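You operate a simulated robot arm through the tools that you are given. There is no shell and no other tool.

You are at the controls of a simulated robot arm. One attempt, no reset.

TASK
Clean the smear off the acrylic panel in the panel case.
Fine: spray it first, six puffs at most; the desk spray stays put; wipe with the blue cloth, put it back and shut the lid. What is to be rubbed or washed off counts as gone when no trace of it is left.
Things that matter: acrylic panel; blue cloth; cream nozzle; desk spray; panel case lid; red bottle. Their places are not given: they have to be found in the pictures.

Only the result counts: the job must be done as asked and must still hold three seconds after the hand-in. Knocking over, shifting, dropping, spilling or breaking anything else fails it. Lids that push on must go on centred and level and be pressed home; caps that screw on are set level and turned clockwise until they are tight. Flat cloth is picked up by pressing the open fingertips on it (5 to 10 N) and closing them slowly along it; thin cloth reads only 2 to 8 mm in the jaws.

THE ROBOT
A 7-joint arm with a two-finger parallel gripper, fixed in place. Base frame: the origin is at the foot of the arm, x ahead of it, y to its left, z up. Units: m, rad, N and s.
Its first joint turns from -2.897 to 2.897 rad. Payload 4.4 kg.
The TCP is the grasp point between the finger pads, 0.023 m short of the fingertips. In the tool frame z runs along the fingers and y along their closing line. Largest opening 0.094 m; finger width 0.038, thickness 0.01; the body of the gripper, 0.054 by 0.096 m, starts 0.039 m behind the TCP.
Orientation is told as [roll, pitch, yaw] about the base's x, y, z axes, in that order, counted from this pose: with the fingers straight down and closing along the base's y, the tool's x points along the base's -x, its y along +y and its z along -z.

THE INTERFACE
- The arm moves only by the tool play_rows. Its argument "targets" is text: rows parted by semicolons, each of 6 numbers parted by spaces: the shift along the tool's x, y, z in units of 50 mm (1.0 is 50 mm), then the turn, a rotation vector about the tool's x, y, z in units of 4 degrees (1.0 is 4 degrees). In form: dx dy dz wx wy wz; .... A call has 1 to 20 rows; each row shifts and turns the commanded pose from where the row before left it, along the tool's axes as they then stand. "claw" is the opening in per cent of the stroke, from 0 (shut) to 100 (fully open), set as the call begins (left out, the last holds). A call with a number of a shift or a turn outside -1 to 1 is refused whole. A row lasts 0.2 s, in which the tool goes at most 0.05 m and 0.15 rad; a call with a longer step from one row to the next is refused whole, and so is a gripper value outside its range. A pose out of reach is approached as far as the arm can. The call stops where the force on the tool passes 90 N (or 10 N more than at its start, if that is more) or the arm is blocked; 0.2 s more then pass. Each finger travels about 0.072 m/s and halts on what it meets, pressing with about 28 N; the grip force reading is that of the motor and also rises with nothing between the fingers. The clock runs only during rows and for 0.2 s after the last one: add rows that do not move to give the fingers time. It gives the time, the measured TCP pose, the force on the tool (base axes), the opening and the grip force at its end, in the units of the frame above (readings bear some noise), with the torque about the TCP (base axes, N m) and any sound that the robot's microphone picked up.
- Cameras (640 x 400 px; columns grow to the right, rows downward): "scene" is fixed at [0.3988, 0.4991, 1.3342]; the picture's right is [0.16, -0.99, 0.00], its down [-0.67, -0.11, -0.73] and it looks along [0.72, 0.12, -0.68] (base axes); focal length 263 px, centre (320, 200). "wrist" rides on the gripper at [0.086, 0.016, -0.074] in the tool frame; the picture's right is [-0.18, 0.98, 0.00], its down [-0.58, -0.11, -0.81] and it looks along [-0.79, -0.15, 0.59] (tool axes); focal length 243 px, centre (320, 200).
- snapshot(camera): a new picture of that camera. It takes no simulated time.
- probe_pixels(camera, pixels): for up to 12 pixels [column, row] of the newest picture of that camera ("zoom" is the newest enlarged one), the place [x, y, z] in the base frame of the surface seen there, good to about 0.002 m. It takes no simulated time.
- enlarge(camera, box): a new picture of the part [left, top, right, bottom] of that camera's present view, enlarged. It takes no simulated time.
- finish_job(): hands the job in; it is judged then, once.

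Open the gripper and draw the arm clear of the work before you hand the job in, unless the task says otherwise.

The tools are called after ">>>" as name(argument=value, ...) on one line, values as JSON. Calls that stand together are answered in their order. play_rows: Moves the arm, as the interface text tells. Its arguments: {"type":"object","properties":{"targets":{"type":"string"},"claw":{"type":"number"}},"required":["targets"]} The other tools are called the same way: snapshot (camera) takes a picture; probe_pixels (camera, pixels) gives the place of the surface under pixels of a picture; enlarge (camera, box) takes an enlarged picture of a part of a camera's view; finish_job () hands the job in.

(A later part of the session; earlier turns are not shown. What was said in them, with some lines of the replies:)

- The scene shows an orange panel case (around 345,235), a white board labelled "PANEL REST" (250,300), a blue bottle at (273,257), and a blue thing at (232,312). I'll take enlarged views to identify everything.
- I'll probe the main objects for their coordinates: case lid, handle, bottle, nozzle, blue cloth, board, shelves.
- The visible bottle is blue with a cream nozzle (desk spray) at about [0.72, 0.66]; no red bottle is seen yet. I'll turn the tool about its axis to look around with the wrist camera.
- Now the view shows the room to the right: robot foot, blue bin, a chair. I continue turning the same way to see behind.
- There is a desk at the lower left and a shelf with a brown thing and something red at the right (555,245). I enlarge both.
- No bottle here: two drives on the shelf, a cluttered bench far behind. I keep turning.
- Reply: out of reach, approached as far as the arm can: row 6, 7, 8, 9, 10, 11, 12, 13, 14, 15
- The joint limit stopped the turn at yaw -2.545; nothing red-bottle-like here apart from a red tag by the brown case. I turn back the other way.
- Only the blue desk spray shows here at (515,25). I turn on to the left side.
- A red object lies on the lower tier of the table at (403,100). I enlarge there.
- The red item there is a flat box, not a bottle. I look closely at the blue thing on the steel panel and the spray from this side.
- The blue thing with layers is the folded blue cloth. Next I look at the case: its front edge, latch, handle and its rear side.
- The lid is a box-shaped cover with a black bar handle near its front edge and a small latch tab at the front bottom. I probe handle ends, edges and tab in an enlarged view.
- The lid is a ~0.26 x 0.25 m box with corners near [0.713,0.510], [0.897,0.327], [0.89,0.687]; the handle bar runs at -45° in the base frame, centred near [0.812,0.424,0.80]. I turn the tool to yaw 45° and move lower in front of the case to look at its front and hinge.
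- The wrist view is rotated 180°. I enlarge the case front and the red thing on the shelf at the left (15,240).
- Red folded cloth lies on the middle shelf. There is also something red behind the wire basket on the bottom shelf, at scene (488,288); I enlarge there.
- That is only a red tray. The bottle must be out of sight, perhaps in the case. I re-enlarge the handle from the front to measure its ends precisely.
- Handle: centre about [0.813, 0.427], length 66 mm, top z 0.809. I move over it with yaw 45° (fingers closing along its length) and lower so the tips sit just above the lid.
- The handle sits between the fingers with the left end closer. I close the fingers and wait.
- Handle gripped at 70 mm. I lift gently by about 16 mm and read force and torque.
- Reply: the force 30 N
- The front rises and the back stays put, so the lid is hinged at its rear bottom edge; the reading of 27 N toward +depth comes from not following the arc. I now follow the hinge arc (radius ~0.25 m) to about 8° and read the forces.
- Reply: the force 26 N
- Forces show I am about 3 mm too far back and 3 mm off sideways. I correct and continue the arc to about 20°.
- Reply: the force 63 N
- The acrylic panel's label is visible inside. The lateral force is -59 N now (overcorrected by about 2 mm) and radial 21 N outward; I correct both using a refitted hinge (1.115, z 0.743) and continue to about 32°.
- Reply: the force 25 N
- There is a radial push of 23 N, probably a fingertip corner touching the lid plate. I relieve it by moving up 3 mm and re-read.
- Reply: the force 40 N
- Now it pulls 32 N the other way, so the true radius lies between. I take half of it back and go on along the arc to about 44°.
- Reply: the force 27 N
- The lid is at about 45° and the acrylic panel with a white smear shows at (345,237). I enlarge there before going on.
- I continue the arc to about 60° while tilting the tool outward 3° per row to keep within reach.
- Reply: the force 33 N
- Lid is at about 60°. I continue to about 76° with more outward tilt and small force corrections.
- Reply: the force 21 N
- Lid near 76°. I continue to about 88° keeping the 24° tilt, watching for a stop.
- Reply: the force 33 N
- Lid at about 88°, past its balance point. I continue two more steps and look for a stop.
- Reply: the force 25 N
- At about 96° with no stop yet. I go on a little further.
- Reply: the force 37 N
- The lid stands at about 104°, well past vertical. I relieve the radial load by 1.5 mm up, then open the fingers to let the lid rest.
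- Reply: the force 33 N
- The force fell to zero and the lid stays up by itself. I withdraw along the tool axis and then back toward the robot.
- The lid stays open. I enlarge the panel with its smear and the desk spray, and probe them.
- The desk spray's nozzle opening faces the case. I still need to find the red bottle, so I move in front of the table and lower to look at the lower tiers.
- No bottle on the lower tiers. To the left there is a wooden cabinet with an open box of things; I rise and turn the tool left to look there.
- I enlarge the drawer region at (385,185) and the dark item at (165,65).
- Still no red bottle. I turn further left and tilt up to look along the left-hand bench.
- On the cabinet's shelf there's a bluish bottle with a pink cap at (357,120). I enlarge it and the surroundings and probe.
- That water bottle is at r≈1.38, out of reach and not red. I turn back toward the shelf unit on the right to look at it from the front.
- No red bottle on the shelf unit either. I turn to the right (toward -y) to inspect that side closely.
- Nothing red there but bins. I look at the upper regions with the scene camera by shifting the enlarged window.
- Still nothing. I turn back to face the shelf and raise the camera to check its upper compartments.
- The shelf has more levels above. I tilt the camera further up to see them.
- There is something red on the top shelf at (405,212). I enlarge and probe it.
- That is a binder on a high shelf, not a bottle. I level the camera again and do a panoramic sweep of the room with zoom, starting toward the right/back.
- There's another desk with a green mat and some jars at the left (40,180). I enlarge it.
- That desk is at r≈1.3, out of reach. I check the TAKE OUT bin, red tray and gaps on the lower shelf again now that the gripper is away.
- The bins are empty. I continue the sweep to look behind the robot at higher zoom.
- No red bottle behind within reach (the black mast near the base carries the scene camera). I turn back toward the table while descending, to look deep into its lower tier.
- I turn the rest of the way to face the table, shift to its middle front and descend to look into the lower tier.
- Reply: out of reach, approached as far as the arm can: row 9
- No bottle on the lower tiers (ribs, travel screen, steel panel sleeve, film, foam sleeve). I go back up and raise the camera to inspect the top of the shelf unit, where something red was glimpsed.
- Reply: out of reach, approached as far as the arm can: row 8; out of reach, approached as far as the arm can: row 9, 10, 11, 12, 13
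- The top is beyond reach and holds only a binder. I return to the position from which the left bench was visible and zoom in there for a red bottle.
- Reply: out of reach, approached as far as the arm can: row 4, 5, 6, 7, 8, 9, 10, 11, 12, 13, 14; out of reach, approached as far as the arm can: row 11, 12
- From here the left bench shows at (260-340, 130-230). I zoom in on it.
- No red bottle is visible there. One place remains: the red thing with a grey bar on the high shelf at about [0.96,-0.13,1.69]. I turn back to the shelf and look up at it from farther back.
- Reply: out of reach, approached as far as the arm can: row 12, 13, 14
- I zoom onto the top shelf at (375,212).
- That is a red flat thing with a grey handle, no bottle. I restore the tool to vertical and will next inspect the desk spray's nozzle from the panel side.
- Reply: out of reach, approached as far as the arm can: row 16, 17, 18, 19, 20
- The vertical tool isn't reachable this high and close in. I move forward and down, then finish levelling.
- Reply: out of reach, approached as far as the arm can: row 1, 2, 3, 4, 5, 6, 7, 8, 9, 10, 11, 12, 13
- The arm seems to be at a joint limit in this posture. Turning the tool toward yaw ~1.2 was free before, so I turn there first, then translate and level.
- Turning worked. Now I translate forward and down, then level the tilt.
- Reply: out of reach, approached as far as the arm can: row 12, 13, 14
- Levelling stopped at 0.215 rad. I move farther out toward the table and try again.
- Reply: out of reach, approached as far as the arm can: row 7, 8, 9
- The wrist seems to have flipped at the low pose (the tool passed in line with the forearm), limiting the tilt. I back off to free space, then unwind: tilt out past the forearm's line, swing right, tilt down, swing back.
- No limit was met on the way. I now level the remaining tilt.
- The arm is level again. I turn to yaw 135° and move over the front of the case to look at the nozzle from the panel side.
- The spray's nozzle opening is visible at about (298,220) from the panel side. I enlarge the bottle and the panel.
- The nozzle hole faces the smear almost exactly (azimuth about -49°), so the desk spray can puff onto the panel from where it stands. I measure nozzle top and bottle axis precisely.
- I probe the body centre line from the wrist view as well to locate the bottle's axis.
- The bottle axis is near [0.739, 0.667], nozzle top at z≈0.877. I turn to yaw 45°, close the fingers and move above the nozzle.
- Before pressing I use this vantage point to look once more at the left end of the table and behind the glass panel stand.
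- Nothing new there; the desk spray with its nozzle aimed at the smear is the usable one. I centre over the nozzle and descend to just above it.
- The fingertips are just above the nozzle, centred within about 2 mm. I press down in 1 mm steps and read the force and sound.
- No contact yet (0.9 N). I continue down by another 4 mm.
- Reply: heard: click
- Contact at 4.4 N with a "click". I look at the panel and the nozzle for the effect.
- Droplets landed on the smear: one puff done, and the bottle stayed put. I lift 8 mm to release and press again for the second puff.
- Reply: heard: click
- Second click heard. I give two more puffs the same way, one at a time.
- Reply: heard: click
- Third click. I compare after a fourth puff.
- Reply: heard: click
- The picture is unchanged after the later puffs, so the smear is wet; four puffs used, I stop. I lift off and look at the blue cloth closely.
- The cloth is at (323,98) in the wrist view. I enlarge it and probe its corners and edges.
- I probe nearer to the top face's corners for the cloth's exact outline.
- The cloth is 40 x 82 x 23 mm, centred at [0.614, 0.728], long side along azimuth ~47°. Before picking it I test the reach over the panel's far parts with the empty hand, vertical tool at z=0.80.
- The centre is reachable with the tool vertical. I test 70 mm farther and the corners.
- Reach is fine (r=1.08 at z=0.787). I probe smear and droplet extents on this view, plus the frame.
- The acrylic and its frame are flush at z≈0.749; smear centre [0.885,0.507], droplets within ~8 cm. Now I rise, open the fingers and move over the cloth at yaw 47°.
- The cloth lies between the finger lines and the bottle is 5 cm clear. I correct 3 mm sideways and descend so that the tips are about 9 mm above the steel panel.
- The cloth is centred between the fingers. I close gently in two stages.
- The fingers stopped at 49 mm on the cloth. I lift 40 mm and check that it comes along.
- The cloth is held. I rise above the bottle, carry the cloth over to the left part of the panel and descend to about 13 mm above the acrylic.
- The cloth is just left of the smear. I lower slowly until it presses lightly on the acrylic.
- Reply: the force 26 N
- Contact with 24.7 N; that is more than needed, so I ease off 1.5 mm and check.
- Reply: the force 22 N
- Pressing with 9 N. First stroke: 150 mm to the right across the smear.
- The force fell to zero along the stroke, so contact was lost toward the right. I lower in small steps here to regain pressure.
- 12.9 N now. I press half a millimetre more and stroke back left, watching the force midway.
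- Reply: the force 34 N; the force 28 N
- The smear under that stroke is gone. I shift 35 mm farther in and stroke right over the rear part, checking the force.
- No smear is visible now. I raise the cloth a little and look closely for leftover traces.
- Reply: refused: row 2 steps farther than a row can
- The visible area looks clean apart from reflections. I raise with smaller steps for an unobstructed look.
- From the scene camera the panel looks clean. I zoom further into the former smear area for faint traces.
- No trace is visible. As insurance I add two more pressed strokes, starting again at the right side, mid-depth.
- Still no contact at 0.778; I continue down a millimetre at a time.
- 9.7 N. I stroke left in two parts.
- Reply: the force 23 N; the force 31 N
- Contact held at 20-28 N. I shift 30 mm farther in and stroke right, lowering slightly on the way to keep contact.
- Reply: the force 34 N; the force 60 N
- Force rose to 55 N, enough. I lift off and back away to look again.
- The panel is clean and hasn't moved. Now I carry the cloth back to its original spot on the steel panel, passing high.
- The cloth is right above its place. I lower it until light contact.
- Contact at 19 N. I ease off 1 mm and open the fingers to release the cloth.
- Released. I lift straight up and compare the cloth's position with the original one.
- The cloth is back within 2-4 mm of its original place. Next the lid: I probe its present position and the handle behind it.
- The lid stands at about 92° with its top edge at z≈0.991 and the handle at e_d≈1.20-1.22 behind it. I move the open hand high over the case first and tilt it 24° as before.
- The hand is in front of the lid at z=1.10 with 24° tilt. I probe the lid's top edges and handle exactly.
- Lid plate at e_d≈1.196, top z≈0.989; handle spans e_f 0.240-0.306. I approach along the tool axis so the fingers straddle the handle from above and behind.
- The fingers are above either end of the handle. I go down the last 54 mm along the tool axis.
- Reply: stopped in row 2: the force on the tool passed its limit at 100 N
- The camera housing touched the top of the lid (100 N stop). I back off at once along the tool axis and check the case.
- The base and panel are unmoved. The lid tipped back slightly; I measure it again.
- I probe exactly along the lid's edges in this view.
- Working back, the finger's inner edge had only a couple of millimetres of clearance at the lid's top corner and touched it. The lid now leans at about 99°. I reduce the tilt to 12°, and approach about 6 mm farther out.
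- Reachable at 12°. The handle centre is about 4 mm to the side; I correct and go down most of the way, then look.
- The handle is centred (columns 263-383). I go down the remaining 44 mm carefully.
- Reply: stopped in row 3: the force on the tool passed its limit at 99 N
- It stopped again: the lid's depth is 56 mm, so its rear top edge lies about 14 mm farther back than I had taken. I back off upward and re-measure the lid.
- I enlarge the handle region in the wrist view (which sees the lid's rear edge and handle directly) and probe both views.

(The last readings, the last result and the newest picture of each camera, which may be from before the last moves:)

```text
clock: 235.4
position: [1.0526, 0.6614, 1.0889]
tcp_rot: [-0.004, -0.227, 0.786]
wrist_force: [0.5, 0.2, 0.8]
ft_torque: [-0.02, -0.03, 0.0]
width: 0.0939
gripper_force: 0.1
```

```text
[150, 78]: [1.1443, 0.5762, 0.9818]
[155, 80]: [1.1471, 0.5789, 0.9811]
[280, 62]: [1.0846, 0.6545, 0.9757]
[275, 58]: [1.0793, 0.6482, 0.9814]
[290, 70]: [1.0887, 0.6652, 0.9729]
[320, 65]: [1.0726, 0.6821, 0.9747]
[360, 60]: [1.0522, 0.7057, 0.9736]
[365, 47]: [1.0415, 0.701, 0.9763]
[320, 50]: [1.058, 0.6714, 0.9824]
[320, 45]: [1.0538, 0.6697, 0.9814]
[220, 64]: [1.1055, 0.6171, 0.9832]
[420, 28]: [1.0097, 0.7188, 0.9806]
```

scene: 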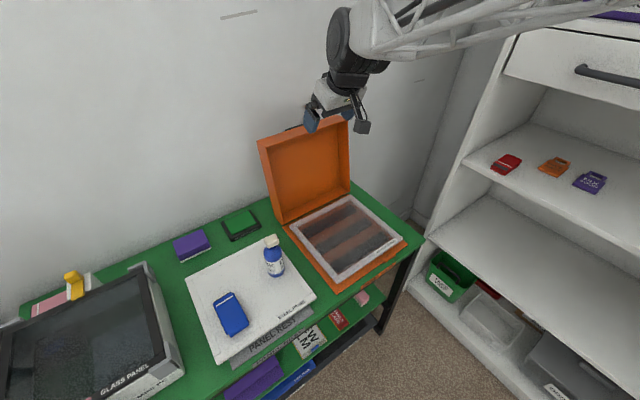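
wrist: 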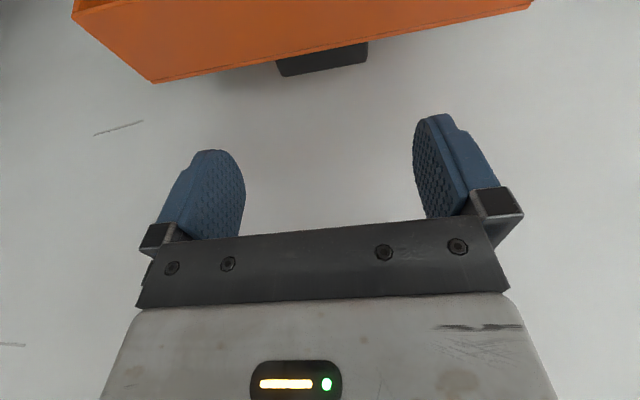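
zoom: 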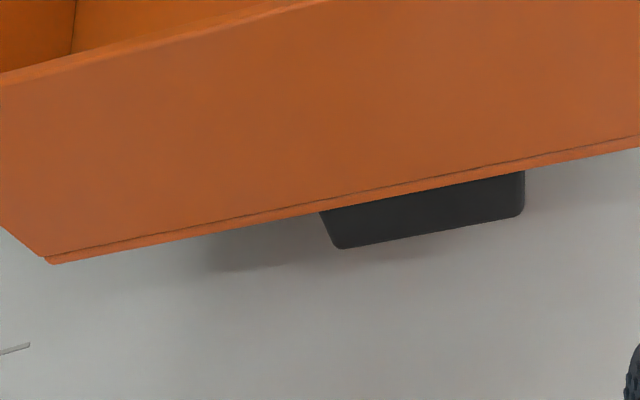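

Now clear: rear top edge at e_d≈1.220 (z 0.982), handle from there to about 1.245 with ends at e_f 0.240-0.305. I shift about 12 mm farther out and descend again in small steps.

>>> play_rows(targets="-0.19 0.05 0.1 0 0 0;-0.06 0 0.5 0 0 0;0 0 0.5 0 0 0;0 0 0.4 0 0 0;0 0 0 0 0 0")

>>> snapshot(camera="wrist")

```text
clock: 236.6
position: [1.0706, 0.6841, 1.0212]
tcp_rot: [-0.003, -0.227, 0.785]
wrist_force: [0.6, 0.9, 0.0]
ft_torque: [0.01, -0.01, 0.01]
width: 0.0937
gripper_force: 0.0
```

```text
taken
```

wrist: 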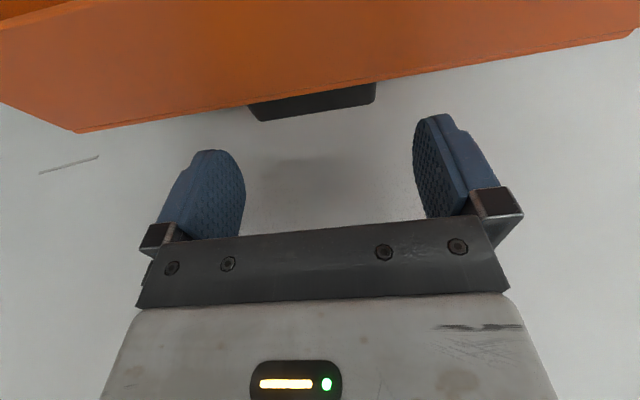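

Aligned: handle at columns 250-377 between the fingers. I descend the remaining 57 mm in small steps.

>>> play_rows(targets="0 -0.05 0.25 0 0 0;0 0 0.25 0 0 0;0 0 0.2 0 0 0")

>>> snapshot(camera="wrist")

```text
clock: 237.4
position: [1.0774, 0.6892, 0.9877]
tcp_rot: [-0.002, -0.227, 0.785]
wrist_force: [-0.1, 0.1, 1.1]
ft_torque: [-0.01, 0.0, 0.02]
width: 0.0939
gripper_force: 0.0
```

```text
taken
```

wrist: 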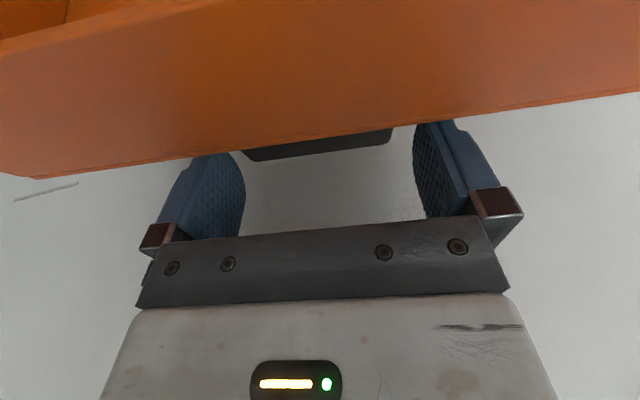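

Free so far, the fingers are passing behind the lid. I go 22 mm more.

>>> play_rows(targets="0 0 0.2 0 0 0;0 0 0.15 0 0 0;0 0 0.1 0 0 0;0 0 0 0 0 0")

>>> snapshot(camera="wrist")

>>> enlarge(camera="scene", box=[240, 75, 370, 175])

```text
clock: 238.4
position: [1.0822, 0.6922, 0.9639]
tcp_rot: [-0.002, -0.226, 0.785]
wrist_force: [-0.3, -0.5, 0.6]
ft_torque: [0.0, -0.02, -0.02]
width: 0.0939
gripper_force: 0.1
```

```text
taken
```

wrist: 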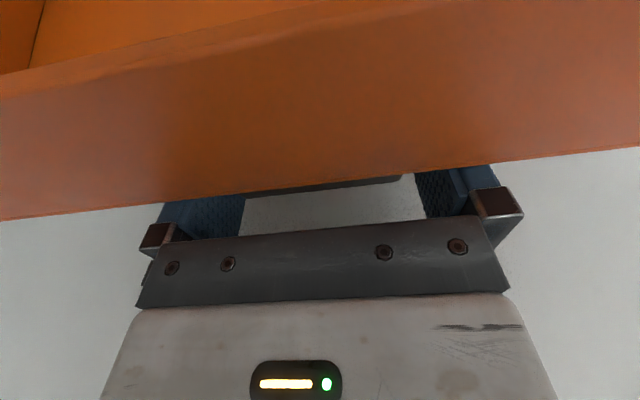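

```text
4.00 times, centred on (305, 125) of scene
```

zoom: 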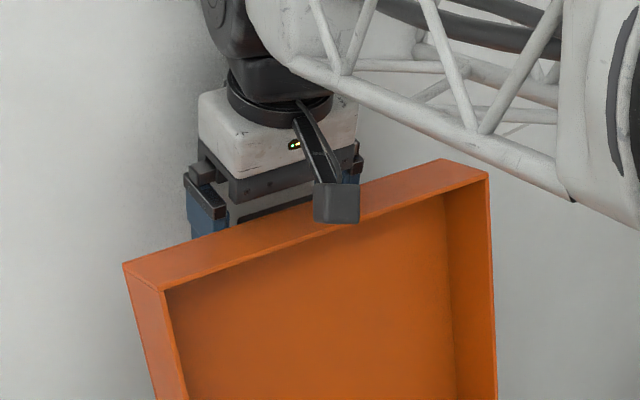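

The fingers straddle the handle. I move 4 mm closer to the lid plate and close on the handle.

>>> play_rows(targets="0.08 0 0 0 0 0;0 0 0 0 0 0")

>>> play_rows(targets="0 0 0 0 0 0;0 0 0 0 0 0;0 0 0 0 0 0;0 0 0 0 0 0", claw=0)

>>> snapshot(camera="wrist")

```text
clock: 239.0
position: [1.0802, 0.6881, 0.9634]
tcp_rot: [-0.004, -0.225, 0.785]
wrist_force: [0.3, -0.1, 0.0]
ft_torque: [0.0, -0.03, 0.02]
width: 0.0945
gripper_force: 0.2
```

```text
clock: 240.0
position: [1.0786, 0.6898, 0.9632]
tcp_rot: [-0.004, -0.227, 0.786]
wrist_force: [-16.3, 8.7, 1.0]
ft_torque: [-0.12, 0.75, 0.2]
width: 0.0696
gripper_force: 45.2
```

```text
taken
```

wrist: 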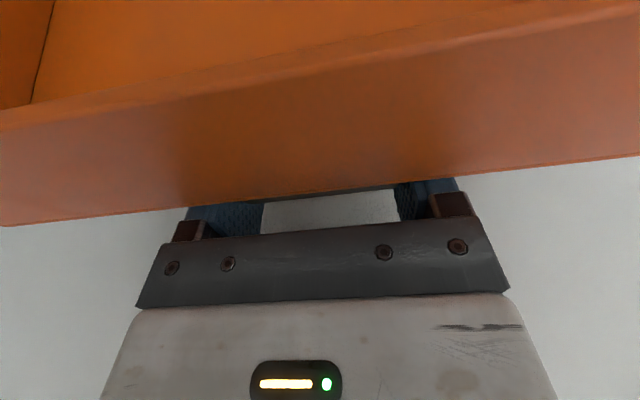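

The handle is gripped (69.6 mm). I now reverse the hinge arc, starting with three 4° steps and checking the forces.

>>> play_rows(targets="0.274 0.012 -0.238 0 0 0;0.291 0 -0.215 0 0 0;0.306 0 -0.195 0 0 0;0 0 0 0 0 0")

>>> snapshot(camera="scene")

```text
clock: 241.0
position: [1.0436, 0.6543, 0.9828]
tcp_rot: [-0.004, -0.226, 0.785]
wrist_force: [-18.6, 16.7, -22.3]
ft_torque: [0.75, -1.1, -0.53]
width: 0.0697
gripper_force: 45.0
```

```text
taken
```

scene: 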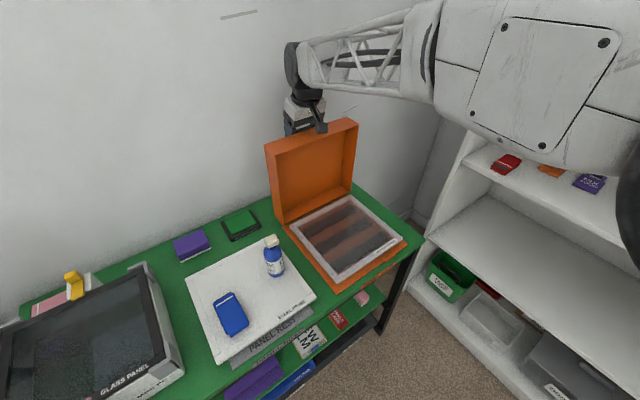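

The lid follows. There is a 22 N downward pull and -25 N sideways; I correct by about 1.5 mm and 0.8 mm and continue, reducing the tilt gradually.

>>> play_rows(targets="0.324 0.016 -0.144 0 0.27 0;0.331 0 -0.145 0 0.27 0;0.345 0 -0.115 0 0.27 0;0 0 0 0 0 0")

>>> snapshot(camera="scene")

```text
clock: 242.0
position: [1.0054, 0.6154, 0.9951]
tcp_rot: [-0.004, -0.171, 0.783]
wrist_force: [5.0, -2.1, -18.8]
ft_torque: [0.6, -0.81, 0.29]
width: 0.0702
gripper_force: 45.2
```

```text
taken
```

scene: 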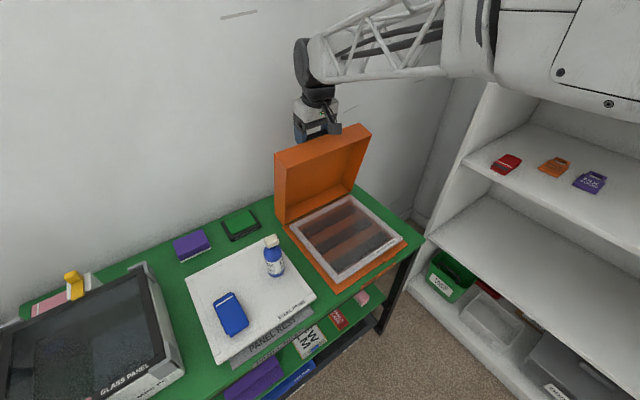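

Going well. I continue four more 4° steps.

>>> play_rows(targets="0.355 0 -0.061 0 0.27 0;0.358 0 -0.053 0 0.27 0;0.36 0 -0.02 0 0.27 0;0.364 0 0.01 0 0.27 0;0 0 0 0 0 0")

>>> snapshot(camera="scene")

```text
clock: 243.2
position: [0.955, 0.5658, 0.9929]
tcp_rot: [-0.002, -0.096, 0.784]
wrist_force: [33.4, -23.0, -10.9]
ft_torque: [1.12, -0.93, 0.37]
width: 0.0699
gripper_force: 45.4
```

```text
taken
```

scene: 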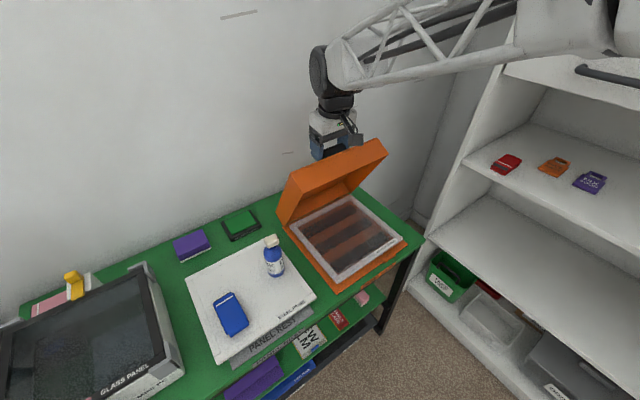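

Lateral +40 N; I shift 1 mm to relieve and continue four more steps.

>>> play_rows(targets="0.358 -0.02 0.052 0 0.27 0;0.355 0 0.075 0 0.27 0;0.347 0 0.106 0 0.27 0;0.336 0 0.135 0 0.27 0;0 0 0 0 0 0")

>>> snapshot(camera="scene")

```text
clock: 244.4
position: [0.9067, 0.5168, 0.9668]
tcp_rot: [-0.004, -0.018, 0.786]
wrist_force: [22.5, -7.5, -12.7]
ft_torque: [1.04, -0.73, 0.3]
width: 0.0699
gripper_force: 45.1
```

```text
taken
```

scene: 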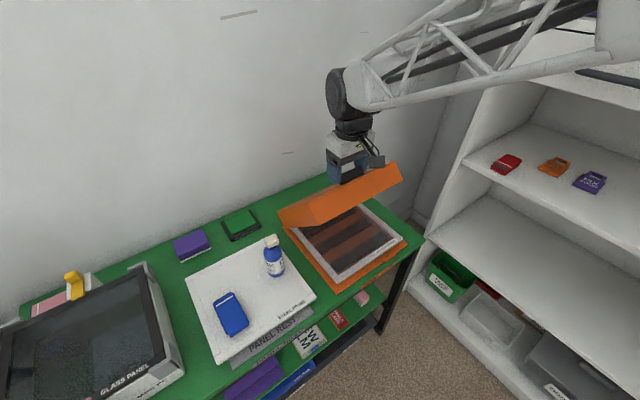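

The lid is at about 45°. Four more steps with the tool vertical.

>>> play_rows(targets="0.318 -0.012 0.172 0 0.2 0;0.306 0 0.194 0 0 0;0.292 0 0.214 0 0 0;0.276 0 0.234 0 0 0;0 0 0 0 0 0")

>>> snapshot(camera="scene")

>>> snapshot(camera="wrist")

```text
clock: 245.6
position: [0.8632, 0.4743, 0.9248]
tcp_rot: [-0.004, -0.003, 0.785]
wrist_force: [-7.1, 33.0, -14.4]
ft_torque: [1.13, -0.48, -0.73]
width: 0.0699
gripper_force: 44.7
```

```text
taken
```

scene: 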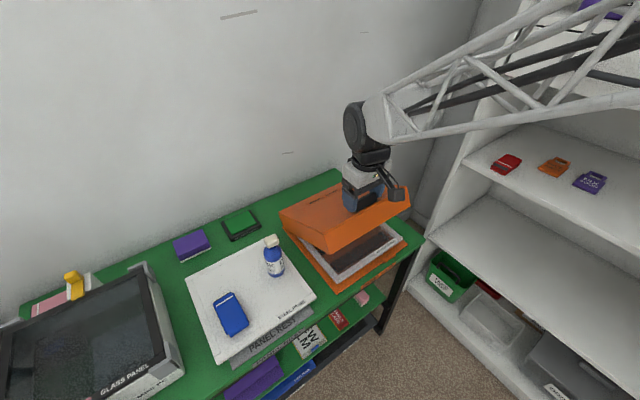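

```text
taken
```

wrist: 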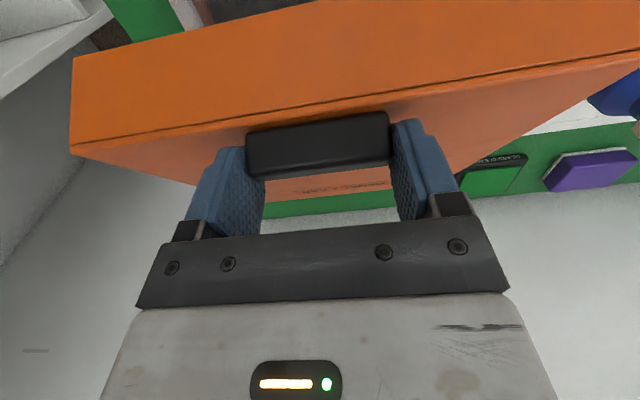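

About 30° left. I continue with small corrections.

>>> play_rows(targets="0.244 0.012 0.272 0 0 0;0.24 0 0.27 0 0 0;0.222 0 0.286 0 0 0;0 0 0 0 0 0")

>>> snapshot(camera="wrist")

```text
clock: 246.6
position: [0.8387, 0.4503, 0.8831]
tcp_rot: [-0.004, -0.004, 0.785]
wrist_force: [-26.1, 39.5, -4.4]
ft_torque: [1.3, 0.25, -0.14]
width: 0.07
gripper_force: 44.7
```

```text
taken
```

wrist: 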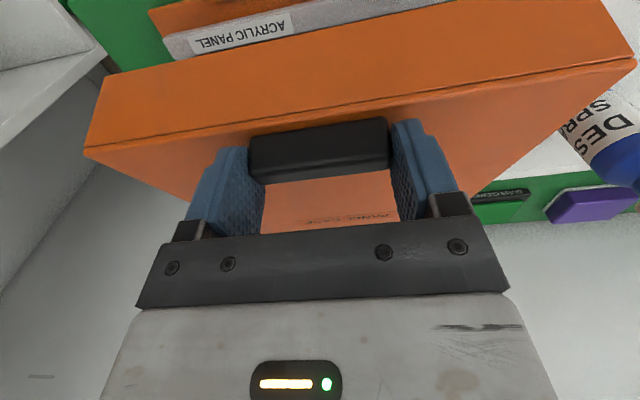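

About 18° left; lateral -46 N so I shift 1 mm, then continue.

>>> play_rows(targets="0 0.02 0 0 0 0;0.2 0 0.3 0 0 0;0.18 0 0.316 0 0 0;0 0 0 0 0 0")

>>> snapshot(camera="wrist")

>>> enlarge(camera="scene", box=[270, 175, 420, 300])

```text
clock: 247.6
position: [0.8261, 0.4374, 0.8531]
tcp_rot: [-0.004, -0.004, 0.784]
wrist_force: [-5.2, 17.6, -1.0]
ft_torque: [1.26, -0.31, 0.37]
width: 0.0695
gripper_force: 45.0
```

```text
taken
```

wrist: 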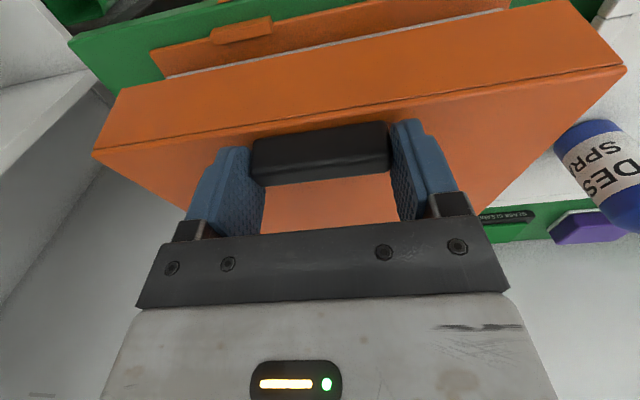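

```text
3.20 times, centred on (345, 238) of scene
```

zoom: 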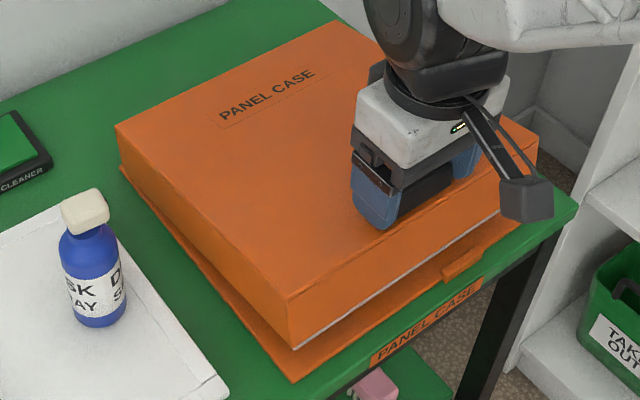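

About 9° left. I lower further.

>>> play_rows(targets="0.14 0.008 0.32 0 0 0;0.1 0 0.2 0 0 0;0 0 0 0 0 0")

>>> enlarge(camera="scene", box=[270, 175, 420, 300])

>>> snapshot(camera="wrist")

```text
clock: 248.4
position: [0.8187, 0.4298, 0.8271]
tcp_rot: [-0.003, -0.005, 0.785]
wrist_force: [7.5, 33.2, -7.6]
ft_torque: [1.01, -0.28, -0.06]
width: 0.0698
gripper_force: 44.9
```

```text
3.20 times, centred on (345, 238) of scene
```

zoom: 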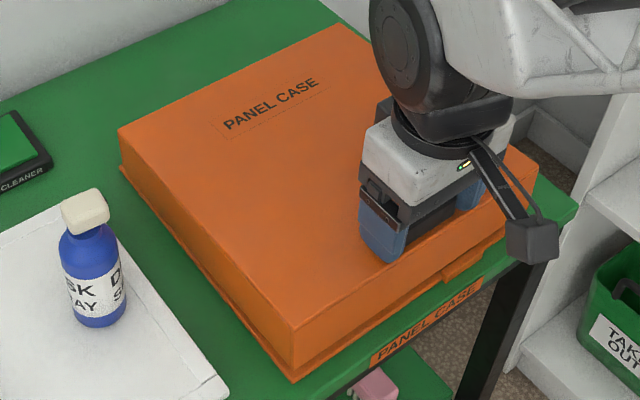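

```text
taken
```

wrist: 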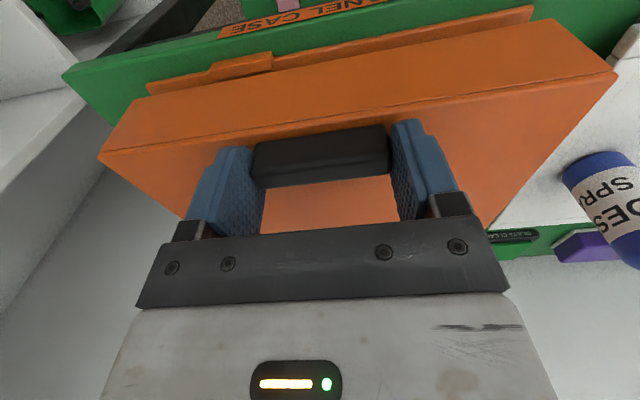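

Almost closed. The lid pulls 29 N inward, so I shift 2 mm that way and lower the last centimetre slowly.

>>> play_rows(targets="-0.03 0.008 0.06 0 0 0;0.01 0 0.06 0 0 0;0.01 0 0.04 0 0 0;0 0 0 0 0 0")

>>> snapshot(camera="wrist")

```text
clock: 249.4
position: [0.8175, 0.4285, 0.8196]
tcp_rot: [-0.002, -0.004, 0.784]
wrist_force: [-23.8, -22.0, 7.3]
ft_torque: [-0.02, 0.74, 0.49]
width: 0.0697
gripper_force: 44.6
```

```text
taken
```

wrist: 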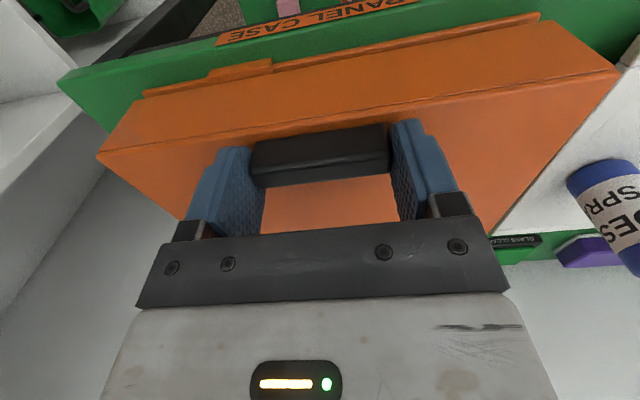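

>>> play_rows(targets="0.03 0 0.02 0 0 0;0 0 0.03 0 0 0;0 0 0 0 0 0")

>>> enlarge(camera="scene", box=[270, 175, 420, 300])

>>> enlarge(camera="wrist", box=[90, 0, 400, 190])

```text
clock: 250.2
position: [0.817, 0.4269, 0.8197]
tcp_rot: [-0.004, -0.009, 0.784]
wrist_force: [5.5, -17.6, 7.0]
ft_torque: [1.05, -0.69, 0.18]
width: 0.0694
gripper_force: 45.2
```

```text
3.20 times, centred on (345, 238) of scene
```

zoom: 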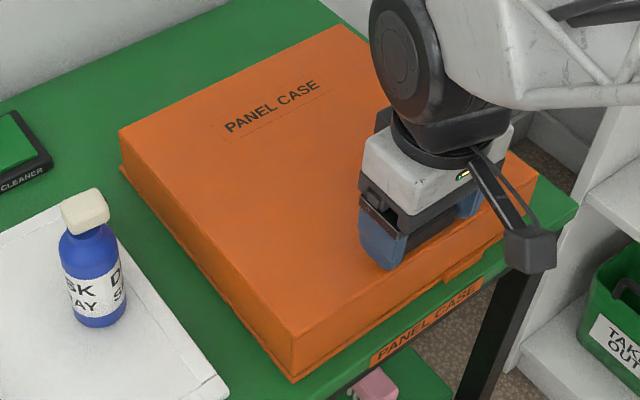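

```text
2.06 times, centred on (245, 95) of wrist
```

zoom: 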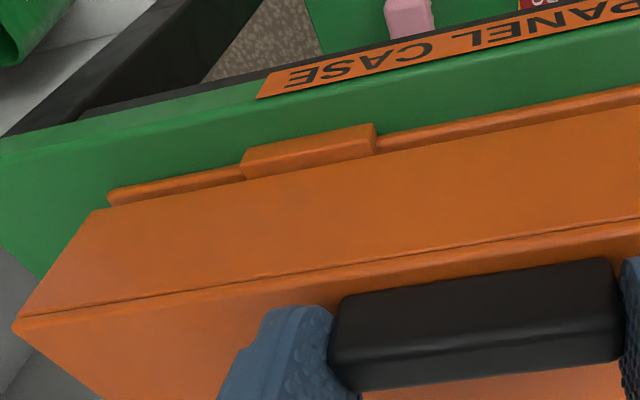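

The lid looks nearly shut. I release the handle, then lift and check for a gap.

>>> play_rows(targets="0 0 0 0 0 0;0 0 0 0 0 0;0 0 0 0 0 0", claw=100)

>>> play_rows(targets="0 0 -0.3 0 0 0;0 0 -0.8 0 0 0;0 0 -0.8 0 0 0;0.8 0 0 0 0 0;0.8 0 0 0 0 0;0.8 0 0 0 0 0")

>>> snapshot(camera="wrist")

>>> enlarge(camera="scene", box=[270, 175, 420, 300])

>>> probe_pixels(camera="zoom", pixels=[[290, 332], [297, 378], [522, 172], [118, 132], [330, 28], [300, 200], [280, 300], [490, 190], [450, 275], [122, 168]])

```text
clock: 251.0
position: [0.8161, 0.4297, 0.8182]
tcp_rot: [-0.005, -0.006, 0.783]
wrist_force: [-0.2, 0.3, -0.6]
ft_torque: [0.0, 0.04, 0.01]
width: 0.0941
gripper_force: 0.1
```

```text
clock: 252.4
position: [0.7326, 0.3459, 0.9106]
tcp_rot: [-0.004, -0.004, 0.786]
wrist_force: [0.0, -0.1, 0.5]
ft_torque: [-0.03, -0.01, 0.01]
width: 0.094
gripper_force: 0.0
```

```text
taken
```

wrist: 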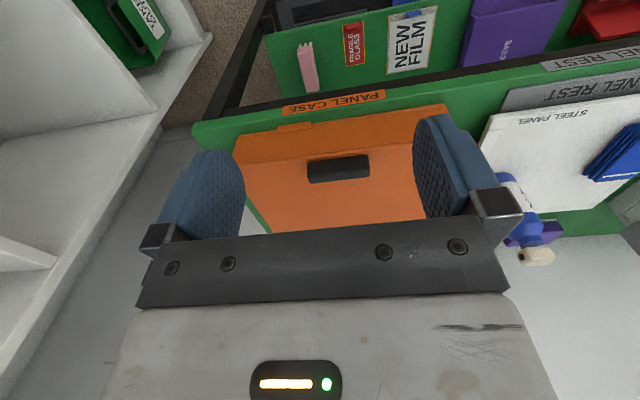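

```text
3.20 times, centred on (345, 238) of scene
```

zoom: 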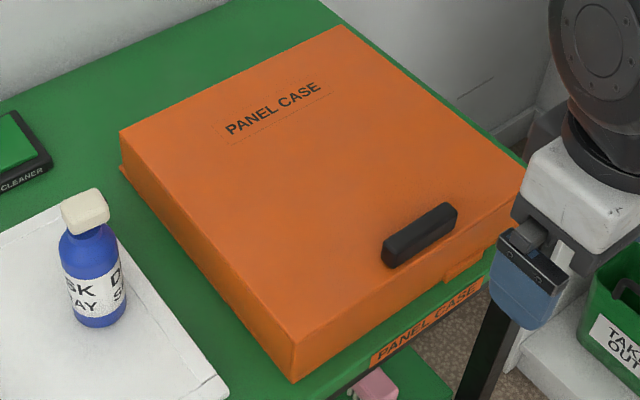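

```text
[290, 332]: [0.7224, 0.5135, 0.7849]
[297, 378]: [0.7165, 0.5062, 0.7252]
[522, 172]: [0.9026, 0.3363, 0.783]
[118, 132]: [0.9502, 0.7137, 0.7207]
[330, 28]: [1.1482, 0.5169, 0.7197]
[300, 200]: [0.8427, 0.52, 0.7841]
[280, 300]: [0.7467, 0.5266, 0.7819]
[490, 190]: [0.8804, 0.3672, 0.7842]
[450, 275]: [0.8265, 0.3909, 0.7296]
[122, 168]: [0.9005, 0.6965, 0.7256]
```

The lid top is back at z≈0.783. I compare with the original view and check the front gap from both cameras.

>>> enlarge(camera="scene", box=[330, 210, 430, 300])

>>> enlarge(camera="wrist", box=[220, 80, 430, 230])

>>> enlarge(camera="scene", box=[270, 195, 350, 300])

```text
4.44 times, centred on (380, 255) of scene
```

zoom: 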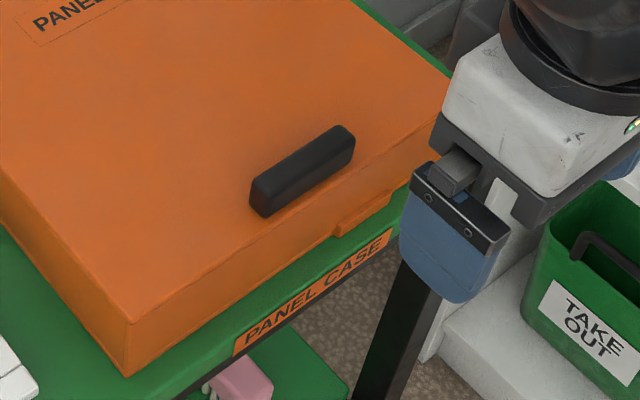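

```text
2.67 times, centred on (325, 155) of wrist
```

zoom: 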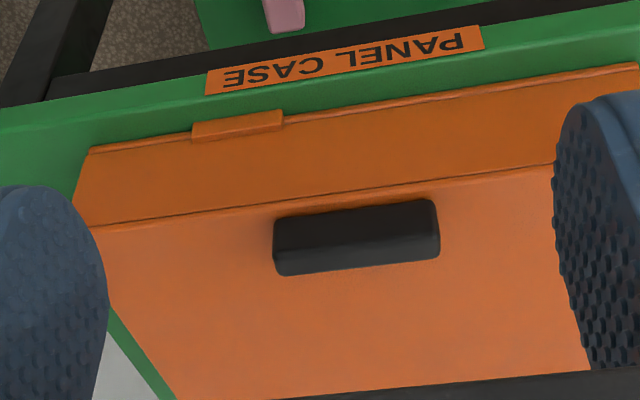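

```text
3.81 times, centred on (310, 248) of scene
```

zoom: 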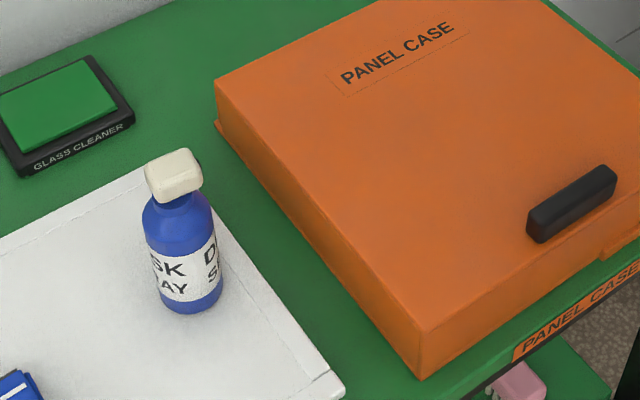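

Everything matches the original picture: the lid is down and the case hasn't moved. To be sure it is home, I press lightly on the lid behind the handle with closed fingertips.

>>> play_rows(targets="-0.74 0 0 0 0 0;-0.74 0 0 0 0 0;-0.74 0 0 0 0 0;-0.74 0 0 0 0 0;0 0 0.7 0 0 0;0 0 0.7 0 0 0;0 0 0.5 0 0 0;0 0 0.1 0 0 0", claw=0)

>>> play_rows(targets="0 0 0.04 0 0 0;0 0 0.02 0 0 0;0 0 0.02 0 0 0")

```text
clock: 254.2
position: [0.8384, 0.4494, 0.8119]
tcp_rot: [-0.005, -0.006, 0.783]
wrist_force: [-0.3, -0.3, -0.8]
ft_torque: [0.02, 0.02, -0.04]
width: 0.0
gripper_force: 27.6
```

```text
clock: 255.0
position: [0.8371, 0.4479, 0.8085]
tcp_rot: [-0.003, -0.005, 0.784]
wrist_force: [-0.4, 0.7, 1.1]
ft_torque: [-0.03, -0.02, -0.01]
width: 0.0
gripper_force: 28.3
```

>>> play_rows(targets="0 0 0.02 0 0 0;0 0 0.02 0 0 0;0 0 0.02 0 0 0")

```text
clock: 255.8
position: [0.8371, 0.4493, 0.8074]
tcp_rot: [-0.004, -0.007, 0.782]
wrist_force: [-5.4, -4.2, 18.7]
ft_torque: [-0.32, 0.37, 0.0]
width: 0.0
gripper_force: 28.4
```

The lid is firm at its original height under 19 N. I lift off, open the gripper and draw the arm clear.

>>> play_rows(targets="0 0 -0.2 0 0 0;0 0 -0.9 0 0 0;0 0 -0.9 0 0 0;0 0 -0.9 0 0 0;0.9 0 0 0 0 0;0.9 0 0 0 0 0;0.9 0 0 0 0 0;0.9 0 0 0 0 0;0.9 -0.3 0 0 0 0;0.6 -0.7 0 0 0 0;0 0 0 0 0 0", claw=100)

>>> snapshot(camera="scene")

>>> snapshot(camera="wrist")

>>> enlarge(camera="scene", box=[180, 170, 430, 340])

```text
clock: 258.2
position: [0.6909, 0.233, 0.9476]
tcp_rot: [-0.004, -0.004, 0.782]
wrist_force: [0.5, 0.3, -0.4]
ft_torque: [0.0, 0.0, 0.01]
width: 0.0939
gripper_force: 0.0
```

```text
taken
```

scene: 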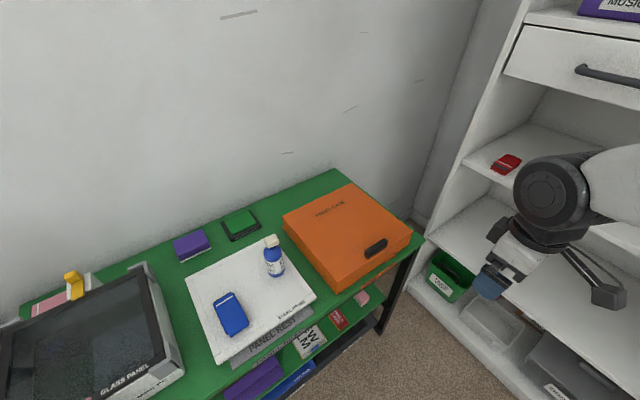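

```text
taken
```

wrist: 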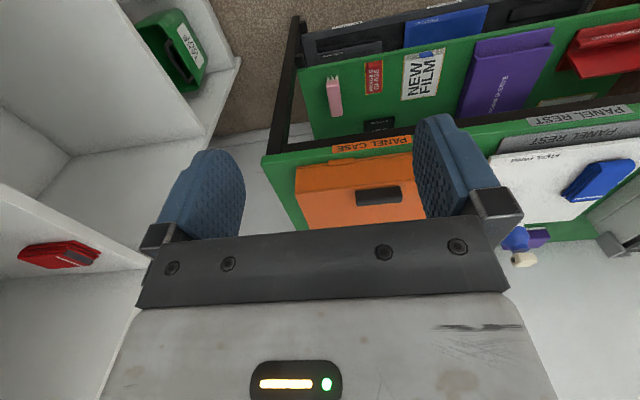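

```text
2.35 times, centred on (305, 255) of scene
```

zoom: 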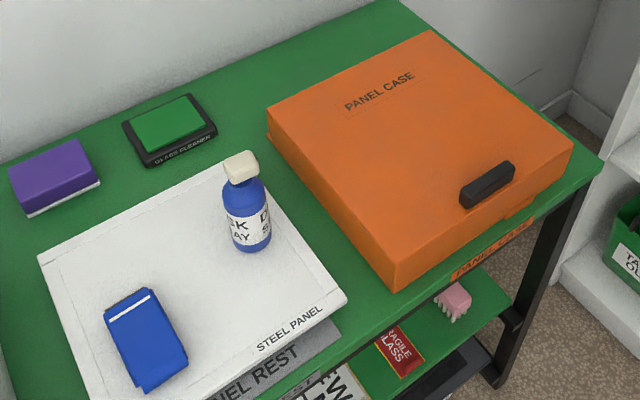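

The lid is shut, the cloth is back on the steel panel, the desk spray stands where it was, the gripper is open and the arm is clear. I hand the job in.

>>> finish_job()

```text
The job is handed in.
```

The smear is off the acrylic panel, the blue cloth is back in its place, and the case lid is shut. The job is handed in.

- **Spraying:** I pressed the cream nozzle on the desk spray where it stands, which wetted the smear. I used four of the six puffs, and the bottle did not move.
- **Wiping:** I made several strokes with the blue cloth. Close-up pictures before closing the case showed no smear or droplets. During one stroke the pressing force rose to about 55 N before I lifted off; the panel did not shift.
- **Cloth:** It lies on the steel panel within about 5 mm of where it was.
- **Lid:** While fetching the lid to close it, the fingers bumped its top edge twice, with about 100 N each time. It tipped back a few degrees, but the case base did not move. The lid then closed to its original height and held firm under a light press.
- **Red bottle:** I never found it in any picture. I used the desk spray because its nozzle points straight at the panel. If you meant the red bottle to be used, that part was not done.
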